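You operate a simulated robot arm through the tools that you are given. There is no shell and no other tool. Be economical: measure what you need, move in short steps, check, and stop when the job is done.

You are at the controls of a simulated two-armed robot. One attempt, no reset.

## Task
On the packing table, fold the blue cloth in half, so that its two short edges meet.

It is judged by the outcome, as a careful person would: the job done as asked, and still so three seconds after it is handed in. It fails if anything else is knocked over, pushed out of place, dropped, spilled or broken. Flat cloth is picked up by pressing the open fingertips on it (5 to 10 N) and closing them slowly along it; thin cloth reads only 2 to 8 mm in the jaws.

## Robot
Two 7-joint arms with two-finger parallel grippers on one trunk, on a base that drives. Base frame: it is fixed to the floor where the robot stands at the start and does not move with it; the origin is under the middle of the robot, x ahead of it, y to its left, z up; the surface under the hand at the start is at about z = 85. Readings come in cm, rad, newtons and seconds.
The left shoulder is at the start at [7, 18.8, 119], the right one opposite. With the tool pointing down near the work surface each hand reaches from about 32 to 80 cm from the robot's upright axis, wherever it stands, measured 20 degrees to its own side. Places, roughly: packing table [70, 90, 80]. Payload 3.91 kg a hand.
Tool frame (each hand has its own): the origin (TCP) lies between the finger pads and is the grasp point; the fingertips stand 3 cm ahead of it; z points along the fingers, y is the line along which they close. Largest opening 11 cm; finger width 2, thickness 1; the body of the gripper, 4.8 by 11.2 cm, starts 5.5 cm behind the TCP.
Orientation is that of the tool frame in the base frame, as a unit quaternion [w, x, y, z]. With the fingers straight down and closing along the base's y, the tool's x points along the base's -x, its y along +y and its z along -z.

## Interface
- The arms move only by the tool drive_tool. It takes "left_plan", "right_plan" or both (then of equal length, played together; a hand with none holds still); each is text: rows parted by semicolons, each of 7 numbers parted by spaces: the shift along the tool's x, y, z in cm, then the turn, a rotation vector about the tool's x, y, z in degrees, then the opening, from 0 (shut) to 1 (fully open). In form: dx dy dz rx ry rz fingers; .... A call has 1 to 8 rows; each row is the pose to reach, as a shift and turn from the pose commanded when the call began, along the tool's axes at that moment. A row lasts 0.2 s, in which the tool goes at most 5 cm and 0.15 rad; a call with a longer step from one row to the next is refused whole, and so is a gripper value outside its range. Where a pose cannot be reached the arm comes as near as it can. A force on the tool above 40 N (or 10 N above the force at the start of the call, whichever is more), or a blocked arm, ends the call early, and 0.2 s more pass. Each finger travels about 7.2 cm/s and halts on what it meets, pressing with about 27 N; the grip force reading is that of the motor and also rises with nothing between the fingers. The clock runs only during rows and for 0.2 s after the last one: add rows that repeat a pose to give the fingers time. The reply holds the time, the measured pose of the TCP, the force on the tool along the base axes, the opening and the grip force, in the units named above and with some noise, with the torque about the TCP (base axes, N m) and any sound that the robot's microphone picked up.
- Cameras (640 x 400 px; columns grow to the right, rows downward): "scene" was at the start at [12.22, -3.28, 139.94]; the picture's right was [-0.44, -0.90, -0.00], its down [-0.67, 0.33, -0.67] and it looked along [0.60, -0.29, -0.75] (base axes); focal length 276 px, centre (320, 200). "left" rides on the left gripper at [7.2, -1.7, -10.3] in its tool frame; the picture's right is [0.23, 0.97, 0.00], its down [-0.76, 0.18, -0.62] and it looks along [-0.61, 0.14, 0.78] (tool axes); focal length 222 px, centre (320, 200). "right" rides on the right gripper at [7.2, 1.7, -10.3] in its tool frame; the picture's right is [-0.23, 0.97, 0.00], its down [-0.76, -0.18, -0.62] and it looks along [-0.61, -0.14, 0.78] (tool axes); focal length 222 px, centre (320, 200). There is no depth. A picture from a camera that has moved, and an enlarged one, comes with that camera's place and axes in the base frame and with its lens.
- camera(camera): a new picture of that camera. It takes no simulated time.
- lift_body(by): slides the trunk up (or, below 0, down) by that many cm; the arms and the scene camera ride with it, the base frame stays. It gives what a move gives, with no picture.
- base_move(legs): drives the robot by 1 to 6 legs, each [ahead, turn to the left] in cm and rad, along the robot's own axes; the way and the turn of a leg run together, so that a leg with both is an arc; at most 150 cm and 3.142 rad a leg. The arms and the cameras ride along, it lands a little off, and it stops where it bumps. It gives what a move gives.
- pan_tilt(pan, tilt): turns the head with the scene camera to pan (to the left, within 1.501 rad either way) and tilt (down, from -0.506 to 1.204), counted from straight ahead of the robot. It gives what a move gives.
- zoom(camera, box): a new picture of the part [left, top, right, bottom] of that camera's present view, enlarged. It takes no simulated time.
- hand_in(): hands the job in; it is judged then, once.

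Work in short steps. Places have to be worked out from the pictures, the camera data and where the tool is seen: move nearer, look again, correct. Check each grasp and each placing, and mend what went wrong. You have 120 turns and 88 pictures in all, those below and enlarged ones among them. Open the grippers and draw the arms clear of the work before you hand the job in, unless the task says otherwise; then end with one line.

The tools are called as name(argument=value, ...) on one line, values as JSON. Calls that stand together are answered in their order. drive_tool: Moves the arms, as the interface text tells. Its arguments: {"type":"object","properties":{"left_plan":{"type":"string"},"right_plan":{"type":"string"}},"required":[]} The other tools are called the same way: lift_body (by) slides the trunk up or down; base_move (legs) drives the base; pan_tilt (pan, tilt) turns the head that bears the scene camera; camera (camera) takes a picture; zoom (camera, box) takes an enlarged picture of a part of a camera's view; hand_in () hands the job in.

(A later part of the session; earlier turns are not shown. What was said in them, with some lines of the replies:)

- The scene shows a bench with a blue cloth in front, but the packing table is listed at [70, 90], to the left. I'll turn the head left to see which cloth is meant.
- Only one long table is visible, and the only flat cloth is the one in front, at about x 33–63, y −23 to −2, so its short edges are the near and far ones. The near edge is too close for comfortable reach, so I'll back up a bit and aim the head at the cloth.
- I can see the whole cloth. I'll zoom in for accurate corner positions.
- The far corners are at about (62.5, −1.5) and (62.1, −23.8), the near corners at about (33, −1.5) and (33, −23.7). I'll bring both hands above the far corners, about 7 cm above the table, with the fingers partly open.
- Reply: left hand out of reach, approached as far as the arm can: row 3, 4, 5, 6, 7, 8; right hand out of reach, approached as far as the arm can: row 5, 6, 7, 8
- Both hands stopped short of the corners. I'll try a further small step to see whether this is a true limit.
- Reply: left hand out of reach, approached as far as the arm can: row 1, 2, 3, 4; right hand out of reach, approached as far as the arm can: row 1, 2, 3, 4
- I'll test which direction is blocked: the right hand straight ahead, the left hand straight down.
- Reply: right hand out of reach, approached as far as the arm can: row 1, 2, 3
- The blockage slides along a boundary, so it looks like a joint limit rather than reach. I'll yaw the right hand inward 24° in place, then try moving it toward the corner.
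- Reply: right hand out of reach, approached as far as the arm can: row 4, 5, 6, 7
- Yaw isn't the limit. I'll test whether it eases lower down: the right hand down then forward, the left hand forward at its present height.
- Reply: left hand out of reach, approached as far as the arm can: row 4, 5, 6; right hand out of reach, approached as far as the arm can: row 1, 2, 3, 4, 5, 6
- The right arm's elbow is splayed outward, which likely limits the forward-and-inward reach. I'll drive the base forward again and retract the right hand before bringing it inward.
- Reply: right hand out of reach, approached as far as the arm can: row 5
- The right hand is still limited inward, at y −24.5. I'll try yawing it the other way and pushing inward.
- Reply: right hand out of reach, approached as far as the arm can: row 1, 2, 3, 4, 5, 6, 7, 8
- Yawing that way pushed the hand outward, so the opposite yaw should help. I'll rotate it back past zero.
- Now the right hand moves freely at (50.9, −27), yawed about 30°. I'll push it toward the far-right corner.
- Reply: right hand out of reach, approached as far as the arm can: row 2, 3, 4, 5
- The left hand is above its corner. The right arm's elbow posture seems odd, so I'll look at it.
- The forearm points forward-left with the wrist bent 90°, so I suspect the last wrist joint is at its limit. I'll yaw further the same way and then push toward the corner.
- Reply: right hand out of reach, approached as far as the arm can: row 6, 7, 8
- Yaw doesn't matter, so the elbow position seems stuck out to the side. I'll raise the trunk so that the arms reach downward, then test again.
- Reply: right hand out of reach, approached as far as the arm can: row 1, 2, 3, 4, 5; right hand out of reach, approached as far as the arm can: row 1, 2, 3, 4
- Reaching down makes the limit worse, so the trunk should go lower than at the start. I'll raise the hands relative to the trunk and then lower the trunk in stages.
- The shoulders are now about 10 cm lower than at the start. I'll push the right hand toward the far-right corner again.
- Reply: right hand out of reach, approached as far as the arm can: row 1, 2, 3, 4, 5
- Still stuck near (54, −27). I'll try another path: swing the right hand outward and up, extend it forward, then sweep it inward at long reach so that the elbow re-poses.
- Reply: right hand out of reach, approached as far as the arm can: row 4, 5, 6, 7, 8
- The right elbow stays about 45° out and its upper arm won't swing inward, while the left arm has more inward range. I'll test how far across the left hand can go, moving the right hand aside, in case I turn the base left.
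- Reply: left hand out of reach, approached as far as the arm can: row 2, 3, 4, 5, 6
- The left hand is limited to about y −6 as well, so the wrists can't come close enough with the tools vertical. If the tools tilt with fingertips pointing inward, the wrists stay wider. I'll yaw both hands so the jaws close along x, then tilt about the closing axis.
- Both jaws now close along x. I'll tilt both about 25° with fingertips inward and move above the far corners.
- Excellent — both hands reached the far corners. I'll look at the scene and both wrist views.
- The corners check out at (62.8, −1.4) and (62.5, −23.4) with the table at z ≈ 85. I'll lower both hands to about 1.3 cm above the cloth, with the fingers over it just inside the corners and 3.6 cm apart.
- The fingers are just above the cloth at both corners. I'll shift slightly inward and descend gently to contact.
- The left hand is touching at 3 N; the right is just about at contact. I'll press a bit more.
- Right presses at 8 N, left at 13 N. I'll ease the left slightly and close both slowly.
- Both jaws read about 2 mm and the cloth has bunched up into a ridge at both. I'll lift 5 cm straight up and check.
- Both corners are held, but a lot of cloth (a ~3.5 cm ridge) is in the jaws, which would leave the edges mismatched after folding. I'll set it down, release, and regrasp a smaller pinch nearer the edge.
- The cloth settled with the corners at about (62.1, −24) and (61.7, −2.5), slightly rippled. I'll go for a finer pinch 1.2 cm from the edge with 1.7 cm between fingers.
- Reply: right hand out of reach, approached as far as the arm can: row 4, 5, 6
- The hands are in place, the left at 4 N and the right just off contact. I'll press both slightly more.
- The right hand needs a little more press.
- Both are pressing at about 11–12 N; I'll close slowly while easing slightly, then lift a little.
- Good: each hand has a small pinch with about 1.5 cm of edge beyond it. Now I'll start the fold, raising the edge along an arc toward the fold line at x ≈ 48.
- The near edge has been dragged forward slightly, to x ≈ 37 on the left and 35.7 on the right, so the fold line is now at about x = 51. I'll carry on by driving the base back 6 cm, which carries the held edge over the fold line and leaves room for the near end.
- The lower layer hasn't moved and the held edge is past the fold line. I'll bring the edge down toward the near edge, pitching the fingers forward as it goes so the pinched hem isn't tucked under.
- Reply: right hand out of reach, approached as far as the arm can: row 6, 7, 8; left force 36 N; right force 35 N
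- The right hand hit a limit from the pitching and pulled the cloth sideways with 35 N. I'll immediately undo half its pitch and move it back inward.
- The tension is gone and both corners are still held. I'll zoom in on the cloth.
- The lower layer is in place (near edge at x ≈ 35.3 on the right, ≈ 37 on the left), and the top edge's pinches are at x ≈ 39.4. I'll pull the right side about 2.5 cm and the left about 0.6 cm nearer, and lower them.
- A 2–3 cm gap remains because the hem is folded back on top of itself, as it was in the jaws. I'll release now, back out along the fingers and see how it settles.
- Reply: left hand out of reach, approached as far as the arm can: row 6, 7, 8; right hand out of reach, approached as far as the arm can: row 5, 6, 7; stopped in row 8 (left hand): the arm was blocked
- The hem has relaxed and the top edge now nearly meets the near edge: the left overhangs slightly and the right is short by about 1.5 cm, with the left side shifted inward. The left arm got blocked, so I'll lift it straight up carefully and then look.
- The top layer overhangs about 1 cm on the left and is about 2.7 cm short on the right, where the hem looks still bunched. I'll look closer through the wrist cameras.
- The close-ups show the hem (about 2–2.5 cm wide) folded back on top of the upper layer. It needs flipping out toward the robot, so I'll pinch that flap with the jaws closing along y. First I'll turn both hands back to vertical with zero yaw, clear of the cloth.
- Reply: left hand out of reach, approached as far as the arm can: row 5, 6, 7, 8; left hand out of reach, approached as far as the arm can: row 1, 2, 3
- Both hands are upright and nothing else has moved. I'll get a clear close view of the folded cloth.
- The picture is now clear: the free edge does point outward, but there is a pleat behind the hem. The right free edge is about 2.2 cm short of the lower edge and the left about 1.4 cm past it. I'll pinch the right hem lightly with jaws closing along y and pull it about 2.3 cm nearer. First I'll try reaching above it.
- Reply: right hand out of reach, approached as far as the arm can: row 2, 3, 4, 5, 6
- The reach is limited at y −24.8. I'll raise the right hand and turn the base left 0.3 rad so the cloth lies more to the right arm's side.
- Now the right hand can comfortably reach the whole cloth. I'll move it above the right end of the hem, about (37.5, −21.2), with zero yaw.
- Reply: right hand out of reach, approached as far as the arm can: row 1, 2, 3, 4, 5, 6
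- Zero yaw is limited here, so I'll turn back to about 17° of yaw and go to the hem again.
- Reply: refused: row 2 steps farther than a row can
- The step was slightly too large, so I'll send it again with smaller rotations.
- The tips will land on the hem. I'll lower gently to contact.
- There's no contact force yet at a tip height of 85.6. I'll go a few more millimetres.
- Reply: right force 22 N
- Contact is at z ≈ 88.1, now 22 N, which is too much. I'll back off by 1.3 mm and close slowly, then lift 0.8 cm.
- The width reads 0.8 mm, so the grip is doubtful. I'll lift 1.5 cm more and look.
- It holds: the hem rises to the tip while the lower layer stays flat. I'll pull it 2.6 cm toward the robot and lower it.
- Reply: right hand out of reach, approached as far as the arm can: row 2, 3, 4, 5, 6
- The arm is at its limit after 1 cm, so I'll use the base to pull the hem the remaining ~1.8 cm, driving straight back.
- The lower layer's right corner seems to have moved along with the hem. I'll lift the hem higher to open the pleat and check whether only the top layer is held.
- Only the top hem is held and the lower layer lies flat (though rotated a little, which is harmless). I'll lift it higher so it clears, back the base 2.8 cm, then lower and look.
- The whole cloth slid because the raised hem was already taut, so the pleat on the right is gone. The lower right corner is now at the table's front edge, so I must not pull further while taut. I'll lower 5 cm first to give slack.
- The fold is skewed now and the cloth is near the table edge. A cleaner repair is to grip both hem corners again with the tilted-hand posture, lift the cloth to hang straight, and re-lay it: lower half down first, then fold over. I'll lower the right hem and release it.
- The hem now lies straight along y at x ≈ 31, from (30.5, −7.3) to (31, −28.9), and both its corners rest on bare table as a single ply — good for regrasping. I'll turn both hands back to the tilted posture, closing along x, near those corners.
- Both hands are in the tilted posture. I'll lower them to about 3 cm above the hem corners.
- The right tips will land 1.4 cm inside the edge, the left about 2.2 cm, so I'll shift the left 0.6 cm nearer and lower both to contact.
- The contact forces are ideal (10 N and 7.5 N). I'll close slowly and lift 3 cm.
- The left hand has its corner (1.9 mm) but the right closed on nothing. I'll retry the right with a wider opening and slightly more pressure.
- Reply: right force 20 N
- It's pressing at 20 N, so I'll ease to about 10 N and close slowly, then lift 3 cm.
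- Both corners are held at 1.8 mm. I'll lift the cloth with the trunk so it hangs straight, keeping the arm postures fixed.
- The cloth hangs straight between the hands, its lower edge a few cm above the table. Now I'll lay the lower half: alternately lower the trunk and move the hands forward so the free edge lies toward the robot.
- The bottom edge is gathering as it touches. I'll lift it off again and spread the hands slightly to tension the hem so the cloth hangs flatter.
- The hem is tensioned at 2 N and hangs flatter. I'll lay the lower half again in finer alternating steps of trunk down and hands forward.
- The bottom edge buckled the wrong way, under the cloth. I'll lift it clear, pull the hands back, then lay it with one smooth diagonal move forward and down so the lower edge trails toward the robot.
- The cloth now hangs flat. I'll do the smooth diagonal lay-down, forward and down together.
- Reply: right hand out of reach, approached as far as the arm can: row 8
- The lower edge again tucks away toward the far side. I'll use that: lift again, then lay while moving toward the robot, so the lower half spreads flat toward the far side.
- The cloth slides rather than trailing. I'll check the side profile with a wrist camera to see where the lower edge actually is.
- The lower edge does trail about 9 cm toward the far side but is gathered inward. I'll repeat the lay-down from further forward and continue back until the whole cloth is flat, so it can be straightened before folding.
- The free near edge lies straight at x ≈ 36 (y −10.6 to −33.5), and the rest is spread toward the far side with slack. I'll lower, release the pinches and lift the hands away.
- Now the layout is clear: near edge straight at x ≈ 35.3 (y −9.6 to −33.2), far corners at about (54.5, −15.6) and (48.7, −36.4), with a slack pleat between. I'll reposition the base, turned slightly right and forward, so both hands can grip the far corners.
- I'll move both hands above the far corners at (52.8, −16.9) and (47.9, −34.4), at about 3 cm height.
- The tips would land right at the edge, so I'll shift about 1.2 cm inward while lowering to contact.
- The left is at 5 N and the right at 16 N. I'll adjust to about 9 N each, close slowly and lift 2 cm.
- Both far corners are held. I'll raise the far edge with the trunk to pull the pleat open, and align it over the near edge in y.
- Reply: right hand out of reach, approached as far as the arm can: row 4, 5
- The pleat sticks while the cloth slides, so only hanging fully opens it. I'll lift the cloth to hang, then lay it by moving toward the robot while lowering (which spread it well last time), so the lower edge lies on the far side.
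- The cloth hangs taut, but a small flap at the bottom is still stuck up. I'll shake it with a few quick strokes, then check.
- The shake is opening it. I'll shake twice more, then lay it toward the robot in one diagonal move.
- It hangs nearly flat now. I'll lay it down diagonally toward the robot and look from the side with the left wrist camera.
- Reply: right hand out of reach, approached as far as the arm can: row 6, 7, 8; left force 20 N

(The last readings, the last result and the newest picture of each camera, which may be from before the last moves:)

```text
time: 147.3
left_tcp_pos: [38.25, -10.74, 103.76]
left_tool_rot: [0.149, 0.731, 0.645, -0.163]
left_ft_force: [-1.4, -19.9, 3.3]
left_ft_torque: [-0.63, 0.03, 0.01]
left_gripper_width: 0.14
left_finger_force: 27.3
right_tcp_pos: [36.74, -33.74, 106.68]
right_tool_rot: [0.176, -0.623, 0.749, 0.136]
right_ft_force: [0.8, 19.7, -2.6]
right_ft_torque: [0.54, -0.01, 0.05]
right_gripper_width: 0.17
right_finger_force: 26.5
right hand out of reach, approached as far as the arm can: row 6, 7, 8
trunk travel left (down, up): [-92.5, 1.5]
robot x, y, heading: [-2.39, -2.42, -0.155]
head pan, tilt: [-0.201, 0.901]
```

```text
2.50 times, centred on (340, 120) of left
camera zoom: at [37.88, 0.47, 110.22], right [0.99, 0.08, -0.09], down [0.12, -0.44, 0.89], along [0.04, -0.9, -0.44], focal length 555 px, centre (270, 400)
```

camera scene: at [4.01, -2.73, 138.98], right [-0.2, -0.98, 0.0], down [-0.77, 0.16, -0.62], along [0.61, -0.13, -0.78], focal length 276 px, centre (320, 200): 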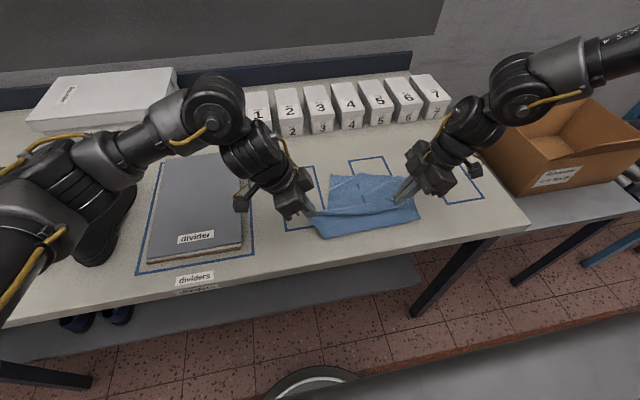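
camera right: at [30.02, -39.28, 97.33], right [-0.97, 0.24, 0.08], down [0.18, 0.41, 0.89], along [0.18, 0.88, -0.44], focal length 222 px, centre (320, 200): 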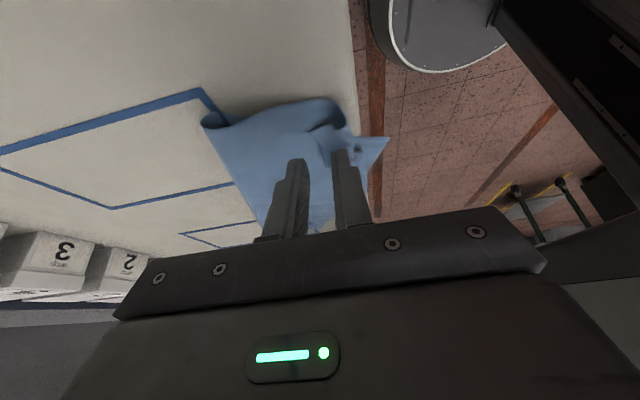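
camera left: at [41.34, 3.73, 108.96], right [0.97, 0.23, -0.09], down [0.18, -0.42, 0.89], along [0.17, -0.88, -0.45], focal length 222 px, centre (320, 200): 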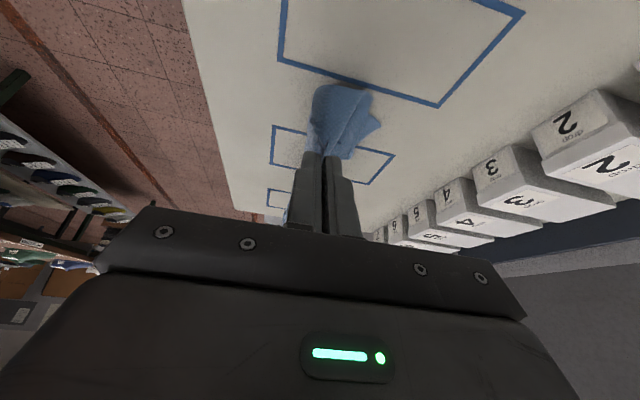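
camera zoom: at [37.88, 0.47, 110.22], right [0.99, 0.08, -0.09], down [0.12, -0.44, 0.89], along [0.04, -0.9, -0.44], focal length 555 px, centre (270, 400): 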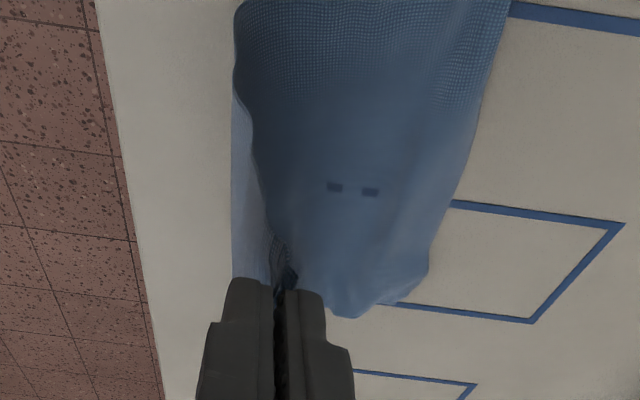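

The lower half is laid flat and wide, its edge at x ≈ 46.5 (left) to 49 (right) and the near side rising at x ≈ 35. The arms are low relative to the trunk and pulling apart at 20 N, so I'll relax that and lower with the trunk while starting to bring the hem over toward the far edge.

drive_tool(left_plan="-0.8 0.05 -0.7 0 0 0 0; -1.66 0.11 -1.43 0 0 0 0")

lift_body(by=-6)

drive_tool(left_plan="-0.5 1 -1.4 0 0 0 0; -1.04 1.98 -2.79 0 0 0 0", right_plan="-1.1 -1.4 -0.7 0 0 0 0; -2.18 -2.8 -1.45 0 0 0 0")

lift_body(by=-6)

```text
time: 147.9
left_tcp_pos: [38.1, -11.35, 105.58]
left_tool_rot: [0.146, 0.732, 0.646, -0.161]
left_ft_force: [0.0, -7.9, -0.2]
left_ft_torque: [-0.24, 0.04, 0.0]
left_gripper_width: 0.15
left_finger_force: 27.1
right_tcp_pos: [36.83, -33.94, 106.58]
right_tool_rot: [0.176, -0.622, 0.751, 0.134]
right_ft_force: [0.6, 8.3, -1.9]
right_ft_torque: [0.25, -0.01, 0.01]
right_gripper_width: 0.17
right_finger_force: 27.1
trunk travel left (down, up): [-92.5, 1.5]
robot x, y, heading: [-3.09, -1.68, -0.152]
head pan, tilt: [-0.201, 0.901]
```

```text
time: 148.9
left_tcp_pos: [38.21, -11.39, 99.79]
left_tool_rot: [0.148, 0.731, 0.646, -0.162]
left_ft_force: [-0.2, -5.0, 0.6]
left_ft_torque: [-0.21, 0.01, 0.0]
left_gripper_width: 0.18
left_finger_force: 26.8
right_tcp_pos: [36.92, -33.91, 100.63]
right_tool_rot: [0.176, -0.623, 0.75, 0.134]
right_ft_force: [0.8, 5.1, -0.5]
right_ft_torque: [0.15, 0.0, 0.05]
right_gripper_width: 0.2
right_finger_force: 27.3
trunk travel left (down, up): [-86.5, 7.5]
robot x, y, heading: [-2.56, -1.99, -0.153]
head pan, tilt: [-0.201, 0.901]
```

```text
time: 149.5
left_tcp_pos: [40.29, -11.26, 102.8]
left_tool_rot: [0.147, 0.732, 0.646, -0.161]
left_ft_force: [0.1, 0.3, -0.7]
left_ft_torque: [-0.03, -0.01, -0.04]
left_gripper_width: 0.15
left_finger_force: 27.6
right_tcp_pos: [39.85, -32.92, 102.93]
right_tool_rot: [0.174, -0.623, 0.751, 0.134]
right_ft_force: [0.7, -0.1, -0.2]
right_ft_torque: [0.04, 0.03, -0.01]
right_gripper_width: 0.17
right_finger_force: 26.8
trunk travel left (down, up): [-86.5, 7.5]
robot x, y, heading: [-2.58, -2.43, -0.155]
head pan, tilt: [-0.201, 0.901]
```

```text
time: 150.5
left_tcp_pos: [40.15, -11.41, 96.7]
left_tool_rot: [0.147, 0.731, 0.646, -0.162]
left_ft_force: [0.0, -0.1, 0.3]
left_ft_torque: [0.01, 0.0, -0.02]
left_gripper_width: 0.15
left_finger_force: 26.6
right_tcp_pos: [39.83, -33.06, 96.96]
right_tool_rot: [0.176, -0.623, 0.75, 0.134]
right_ft_force: [-0.5, 0.8, 0.4]
right_ft_torque: [-0.03, 0.0, -0.01]
right_gripper_width: 0.17
right_finger_force: 26.5
trunk travel left (down, up): [-80.5, 13.5]
robot x, y, heading: [-2.72, -2.11, -0.155]
head pan, tilt: [-0.201, 0.901]
```

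The tension is gone and the hem is at x ≈ 40, 9 cm up. I'll continue over toward the far edge in two stages, then look from the side.

drive_tool(left_plan="-0.26 1.4 -0.96 0 0 0 0; -0.52 2.8 -1.92 0 0 0 0", right_plan="-0.9 -1.95 -0.65 0 0 0 0; -1.77 -3.9 -1.29 0 0 0 0")

lift_body(by=-5)

drive_tool(left_plan="0.05 1.1 -0.56 0 0 0 0; 0.1 2.15 -1.12 0 0 0 0", right_plan="-0.7 -1.65 -0.2 0 0 0 0; -1.33 -3.29 -0.4 0 0 0 0")

lift_body(by=-3.5)

zoom(camera="scene", box=[210, 130, 450, 290])

```text
time: 151.1
left_tcp_pos: [43.02, -11.4, 98.71]
left_tool_rot: [0.147, 0.732, 0.646, -0.162]
left_ft_force: [1.0, -0.3, 0.3]
left_ft_torque: [0.01, -0.02, -0.06]
left_gripper_width: 0.15
left_finger_force: 26.6
right_tcp_pos: [43.95, -32.72, 98.93]
right_tool_rot: [0.176, -0.623, 0.75, 0.135]
right_ft_force: [-0.5, -0.4, 0.9]
right_ft_torque: [0.0, 0.01, 0.01]
right_gripper_width: 0.18
right_finger_force: 27.4
trunk travel left (down, up): [-80.5, 13.5]
robot x, y, heading: [-2.91, -2.2, -0.151]
head pan, tilt: [-0.201, 0.901]
```

```text
time: 152.0
left_tcp_pos: [42.98, -11.37, 93.74]
left_tool_rot: [0.148, 0.731, 0.646, -0.161]
left_ft_force: [0.1, 0.4, 0.2]
left_ft_torque: [0.0, -0.01, 0.02]
left_gripper_width: 0.12
left_finger_force: 26.7
right_tcp_pos: [43.78, -32.7, 93.93]
right_tool_rot: [0.176, -0.623, 0.75, 0.134]
right_ft_force: [0.1, -0.8, 0.0]
right_ft_torque: [-0.01, 0.02, -0.03]
right_gripper_width: 0.18
right_finger_force: 26.8
trunk travel left (down, up): [-75.5, 18.5]
robot x, y, heading: [-2.85, -2.38, -0.16]
head pan, tilt: [-0.201, 0.901]
```

```text
time: 152.6
left_tcp_pos: [45.24, -11.06, 94.72]
left_tool_rot: [0.148, 0.732, 0.645, -0.162]
left_ft_force: [0.8, 0.0, -0.1]
left_ft_torque: [-0.02, 0.0, -0.02]
left_gripper_width: 0.16
left_finger_force: 27.6
right_tcp_pos: [46.74, -32.65, 95.65]
right_tool_rot: [0.176, -0.623, 0.75, 0.135]
right_ft_force: [-0.5, 0.5, 0.6]
right_ft_torque: [-0.01, -0.01, 0.0]
right_gripper_width: 0.16
right_finger_force: 27.2
right hand out of reach, approached as far as the arm can: row 2
trunk travel left (down, up): [-75.5, 18.5]
robot x, y, heading: [-2.65, -1.71, -0.155]
head pan, tilt: [-0.201, 0.901]
```

```text
time: 153.4
left_tcp_pos: [45.16, -11.1, 91.16]
left_tool_rot: [0.148, 0.732, 0.645, -0.161]
left_ft_force: [0.7, -0.4, -0.2]
left_ft_torque: [-0.01, -0.01, -0.01]
left_gripper_width: 0.21
left_finger_force: 27.7
right_tcp_pos: [46.84, -32.66, 92.05]
right_tool_rot: [0.176, -0.623, 0.75, 0.135]
right_ft_force: [0.2, -0.2, -0.6]
right_ft_torque: [-0.01, 0.0, 0.02]
right_gripper_width: 0.17
right_finger_force: 26.9
trunk travel left (down, up): [-72.0, 22.0]
robot x, y, heading: [-2.58, -2.14, -0.151]
head pan, tilt: [-0.201, 0.901]
```

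```text
2.50 times, centred on (330, 210) of scene
camera zoom: at [9.43, -5.47, 141.48], right [-0.35, -0.94, 0.0], down [-0.73, 0.27, -0.62], along [0.58, -0.21, -0.78], focal length 689 px, centre (295, 175)
```

zoom: 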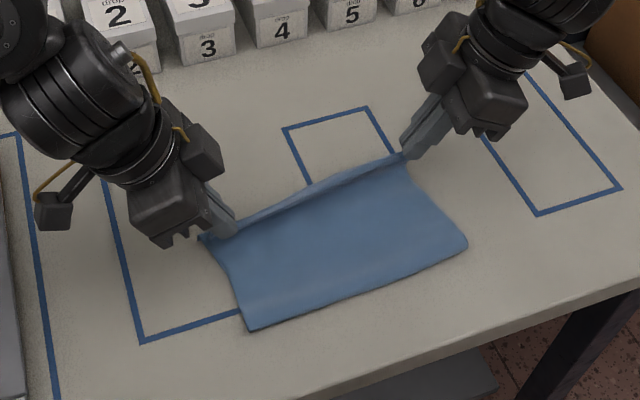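

The fold looks clean: the crease is near at x ≈ 36–38 and the hem comes over the far side. I'll use the last picture on the side view to find the lower far edge relative to the hem.

zoom(camera="left", box=[220, 50, 460, 200])

```text
2.67 times, centred on (340, 125) of left
camera zoom: at [44.84, 0.03, 97.65], right [0.99, 0.08, -0.09], down [0.12, -0.44, 0.89], along [0.04, -0.89, -0.45], focal length 592 px, centre (267, 400)
```

zoom: 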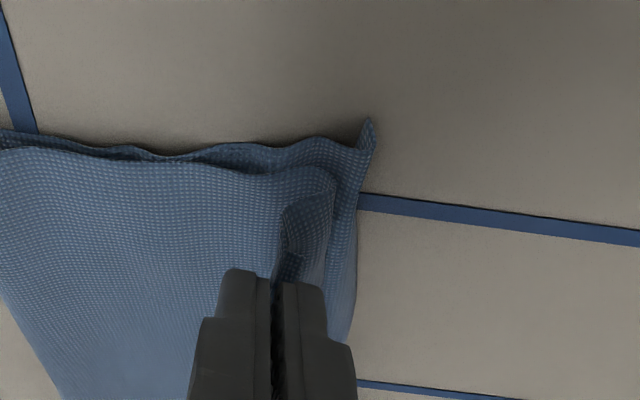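

The hem corner is at x ≈ 46.4 and the lower edge at about 47.2 on the left, 49 on the right. I'll nudge everything 0.9 cm forward with the base and lower the hem onto the lower edge.

base_move(legs=[[0.9, 0]])

lift_body(by=-2.2)

drive_tool(right_plan="0.2 0 0.4 0 0 0 0; 0.38 0 0.8 0 0 0 0")

```text
time: 154.2
left_tcp_pos: [45.96, -11.34, 91.37]
left_tool_rot: [0.148, 0.732, 0.644, -0.162]
left_ft_force: [0.5, -0.6, -1.2]
left_ft_torque: [-0.01, -0.01, 0.01]
left_gripper_width: 0.18
left_finger_force: 27.6
right_tcp_pos: [47.58, -32.75, 92.08]
right_tool_rot: [0.177, -0.623, 0.75, 0.134]
right_ft_force: [-0.9, 0.9, -0.4]
right_ft_torque: [-0.02, -0.01, -0.04]
right_gripper_width: 0.15
right_finger_force: 26.7
trunk travel left (down, up): [-72.0, 22.0]
robot x, y, heading: [-1.96, -2.51, -0.155]
head pan, tilt: [-0.201, 0.901]
```

```text
time: 154.8
left_tcp_pos: [46.02, -11.23, 89.02]
left_tool_rot: [0.147, 0.732, 0.645, -0.162]
left_ft_force: [-0.2, -0.7, 0.3]
left_ft_torque: [0.0, -0.03, 0.0]
left_gripper_width: 0.17
left_finger_force: 27.3
right_tcp_pos: [47.63, -32.7, 89.8]
right_tool_rot: [0.176, -0.623, 0.75, 0.135]
right_ft_force: [-0.1, 0.0, -0.5]
right_ft_torque: [0.03, -0.02, 0.0]
right_gripper_width: 0.17
right_finger_force: 27.5
trunk travel left (down, up): [-69.8, 24.2]
robot x, y, heading: [-1.67, -2.22, -0.155]
head pan, tilt: [-0.201, 0.901]
```

```text
time: 155.4
left_tcp_pos: [46.01, -11.19, 88.89]
left_tool_rot: [0.147, 0.732, 0.645, -0.161]
left_ft_force: [0.3, -1.2, -0.1]
left_ft_torque: [-0.01, 0.01, 0.01]
left_gripper_width: 0.17
left_finger_force: 27.0
right_tcp_pos: [47.26, -33.1, 89.35]
right_tool_rot: [0.176, -0.623, 0.75, 0.135]
right_ft_force: [0.2, 1.0, -0.8]
right_ft_torque: [0.03, -0.02, -0.02]
right_gripper_width: 0.15
right_finger_force: 26.9
right hand out of reach, approached as far as the arm can: row 2
trunk travel left (down, up): [-69.8, 24.2]
robot x, y, heading: [-2.08, -2.29, -0.151]
head pan, tilt: [-0.201, 0.901]
```

The hem is about 1 cm above the table, directly over the lower edge. I'll lower the last few millimetres, open gently and withdraw back along the fingers.

lift_body(by=-0.5)

drive_tool(left_plan="0 0 0 0 0 0 0.05; 0 0 0 0 0 0 0.1; 0 0 0 0 0 0 0.16; 0 0 0 0 0 0 0.2; 0 0 -1.5 0 0 0 0.2; 0 0 -4 0 0 0 0.2; 0 0 -8 0 0 0 0.2; 0 0 -12 0 0 0 0.2", right_plan="0 0 0 0 0 0 0.05; 0 0 0 0 0 0 0.1; 0 0 0 0 0 0 0.16; 0 0 0 0 0 0 0.2; 0 0 -1.5 0 0 0 0.2; 0 0 -4 0 0 0 0.2; 0 0 -8 0 0 0 0.2; 0 0 -12 0 0 0 0.2")

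lift_body(by=10)

```text
time: 156.0
left_tcp_pos: [45.97, -11.24, 88.51]
left_tool_rot: [0.148, 0.732, 0.646, -0.162]
left_ft_force: [0.4, -0.7, 1.9]
left_ft_torque: [-0.05, -0.02, 0.0]
left_gripper_width: 0.16
left_finger_force: 26.7
right_tcp_pos: [47.27, -32.97, 88.91]
right_tool_rot: [0.176, -0.623, 0.75, 0.134]
right_ft_force: [-0.4, 0.2, 1.5]
right_ft_torque: [0.05, -0.03, 0.01]
right_gripper_width: 0.17
right_finger_force: 27.3
trunk travel left (down, up): [-69.3, 24.7]
robot x, y, heading: [-1.68, -2.26, -0.156]
head pan, tilt: [-0.201, 0.901]
```

```text
time: 157.8
left_tcp_pos: [46.43, -5.94, 99.39]
left_tool_rot: [0.148, 0.732, 0.645, -0.162]
left_ft_force: [1.2, 0.4, 0.1]
left_ft_torque: [-0.03, 0.0, 0.02]
left_gripper_width: 2.19
left_finger_force: 0.1
right_tcp_pos: [45.98, -38.21, 99.83]
right_tool_rot: [0.176, -0.624, 0.75, 0.135]
right_ft_force: [-0.2, 0.3, 0.2]
right_ft_torque: [0.0, -0.07, -0.04]
right_gripper_width: 2.22
right_finger_force: 0.0
trunk travel left (down, up): [-69.3, 24.7]
robot x, y, heading: [-1.44, -2.51, -0.158]
head pan, tilt: [-0.201, 0.901]
```

```text
time: 159.1
left_tcp_pos: [46.6, -6.19, 109.26]
left_tool_rot: [0.148, 0.732, 0.645, -0.162]
left_ft_force: [0.5, 0.2, 0.1]
left_ft_torque: [-0.02, 0.01, -0.03]
left_gripper_width: 2.21
left_finger_force: 0.0
right_tcp_pos: [46.17, -38.05, 109.75]
right_tool_rot: [0.176, -0.623, 0.75, 0.135]
right_ft_force: [-0.6, 1.7, -0.3]
right_ft_torque: [-0.02, 0.02, -0.01]
right_gripper_width: 2.22
right_finger_force: 0.1
trunk travel left (down, up): [-79.3, 14.7]
robot x, y, heading: [-1.66, -2.32, -0.151]
head pan, tilt: [-0.201, 0.901]
```

Both grippers are open and clear. I'll check the result if a picture is still available.

zoom(camera="scene", box=[210, 130, 450, 290])

```text
refused: no pictures are left
```

No pictures are left. The hands are open and well clear of the work, and the last view and readings showed the hem set down over the lower edge, so I'm handing in.

hand_in()

```text
The job is handed in.
```

The blue cloth is folded in half and handed in, with its short edges estimated to meet within about 1 cm. I had no pictures left to check it after letting go. It also took several tries, so the cloth now lies about 10 cm to the right of where it started, with the fold nearest the robot and the edges on the far side. I saw nothing else knocked over or moved.
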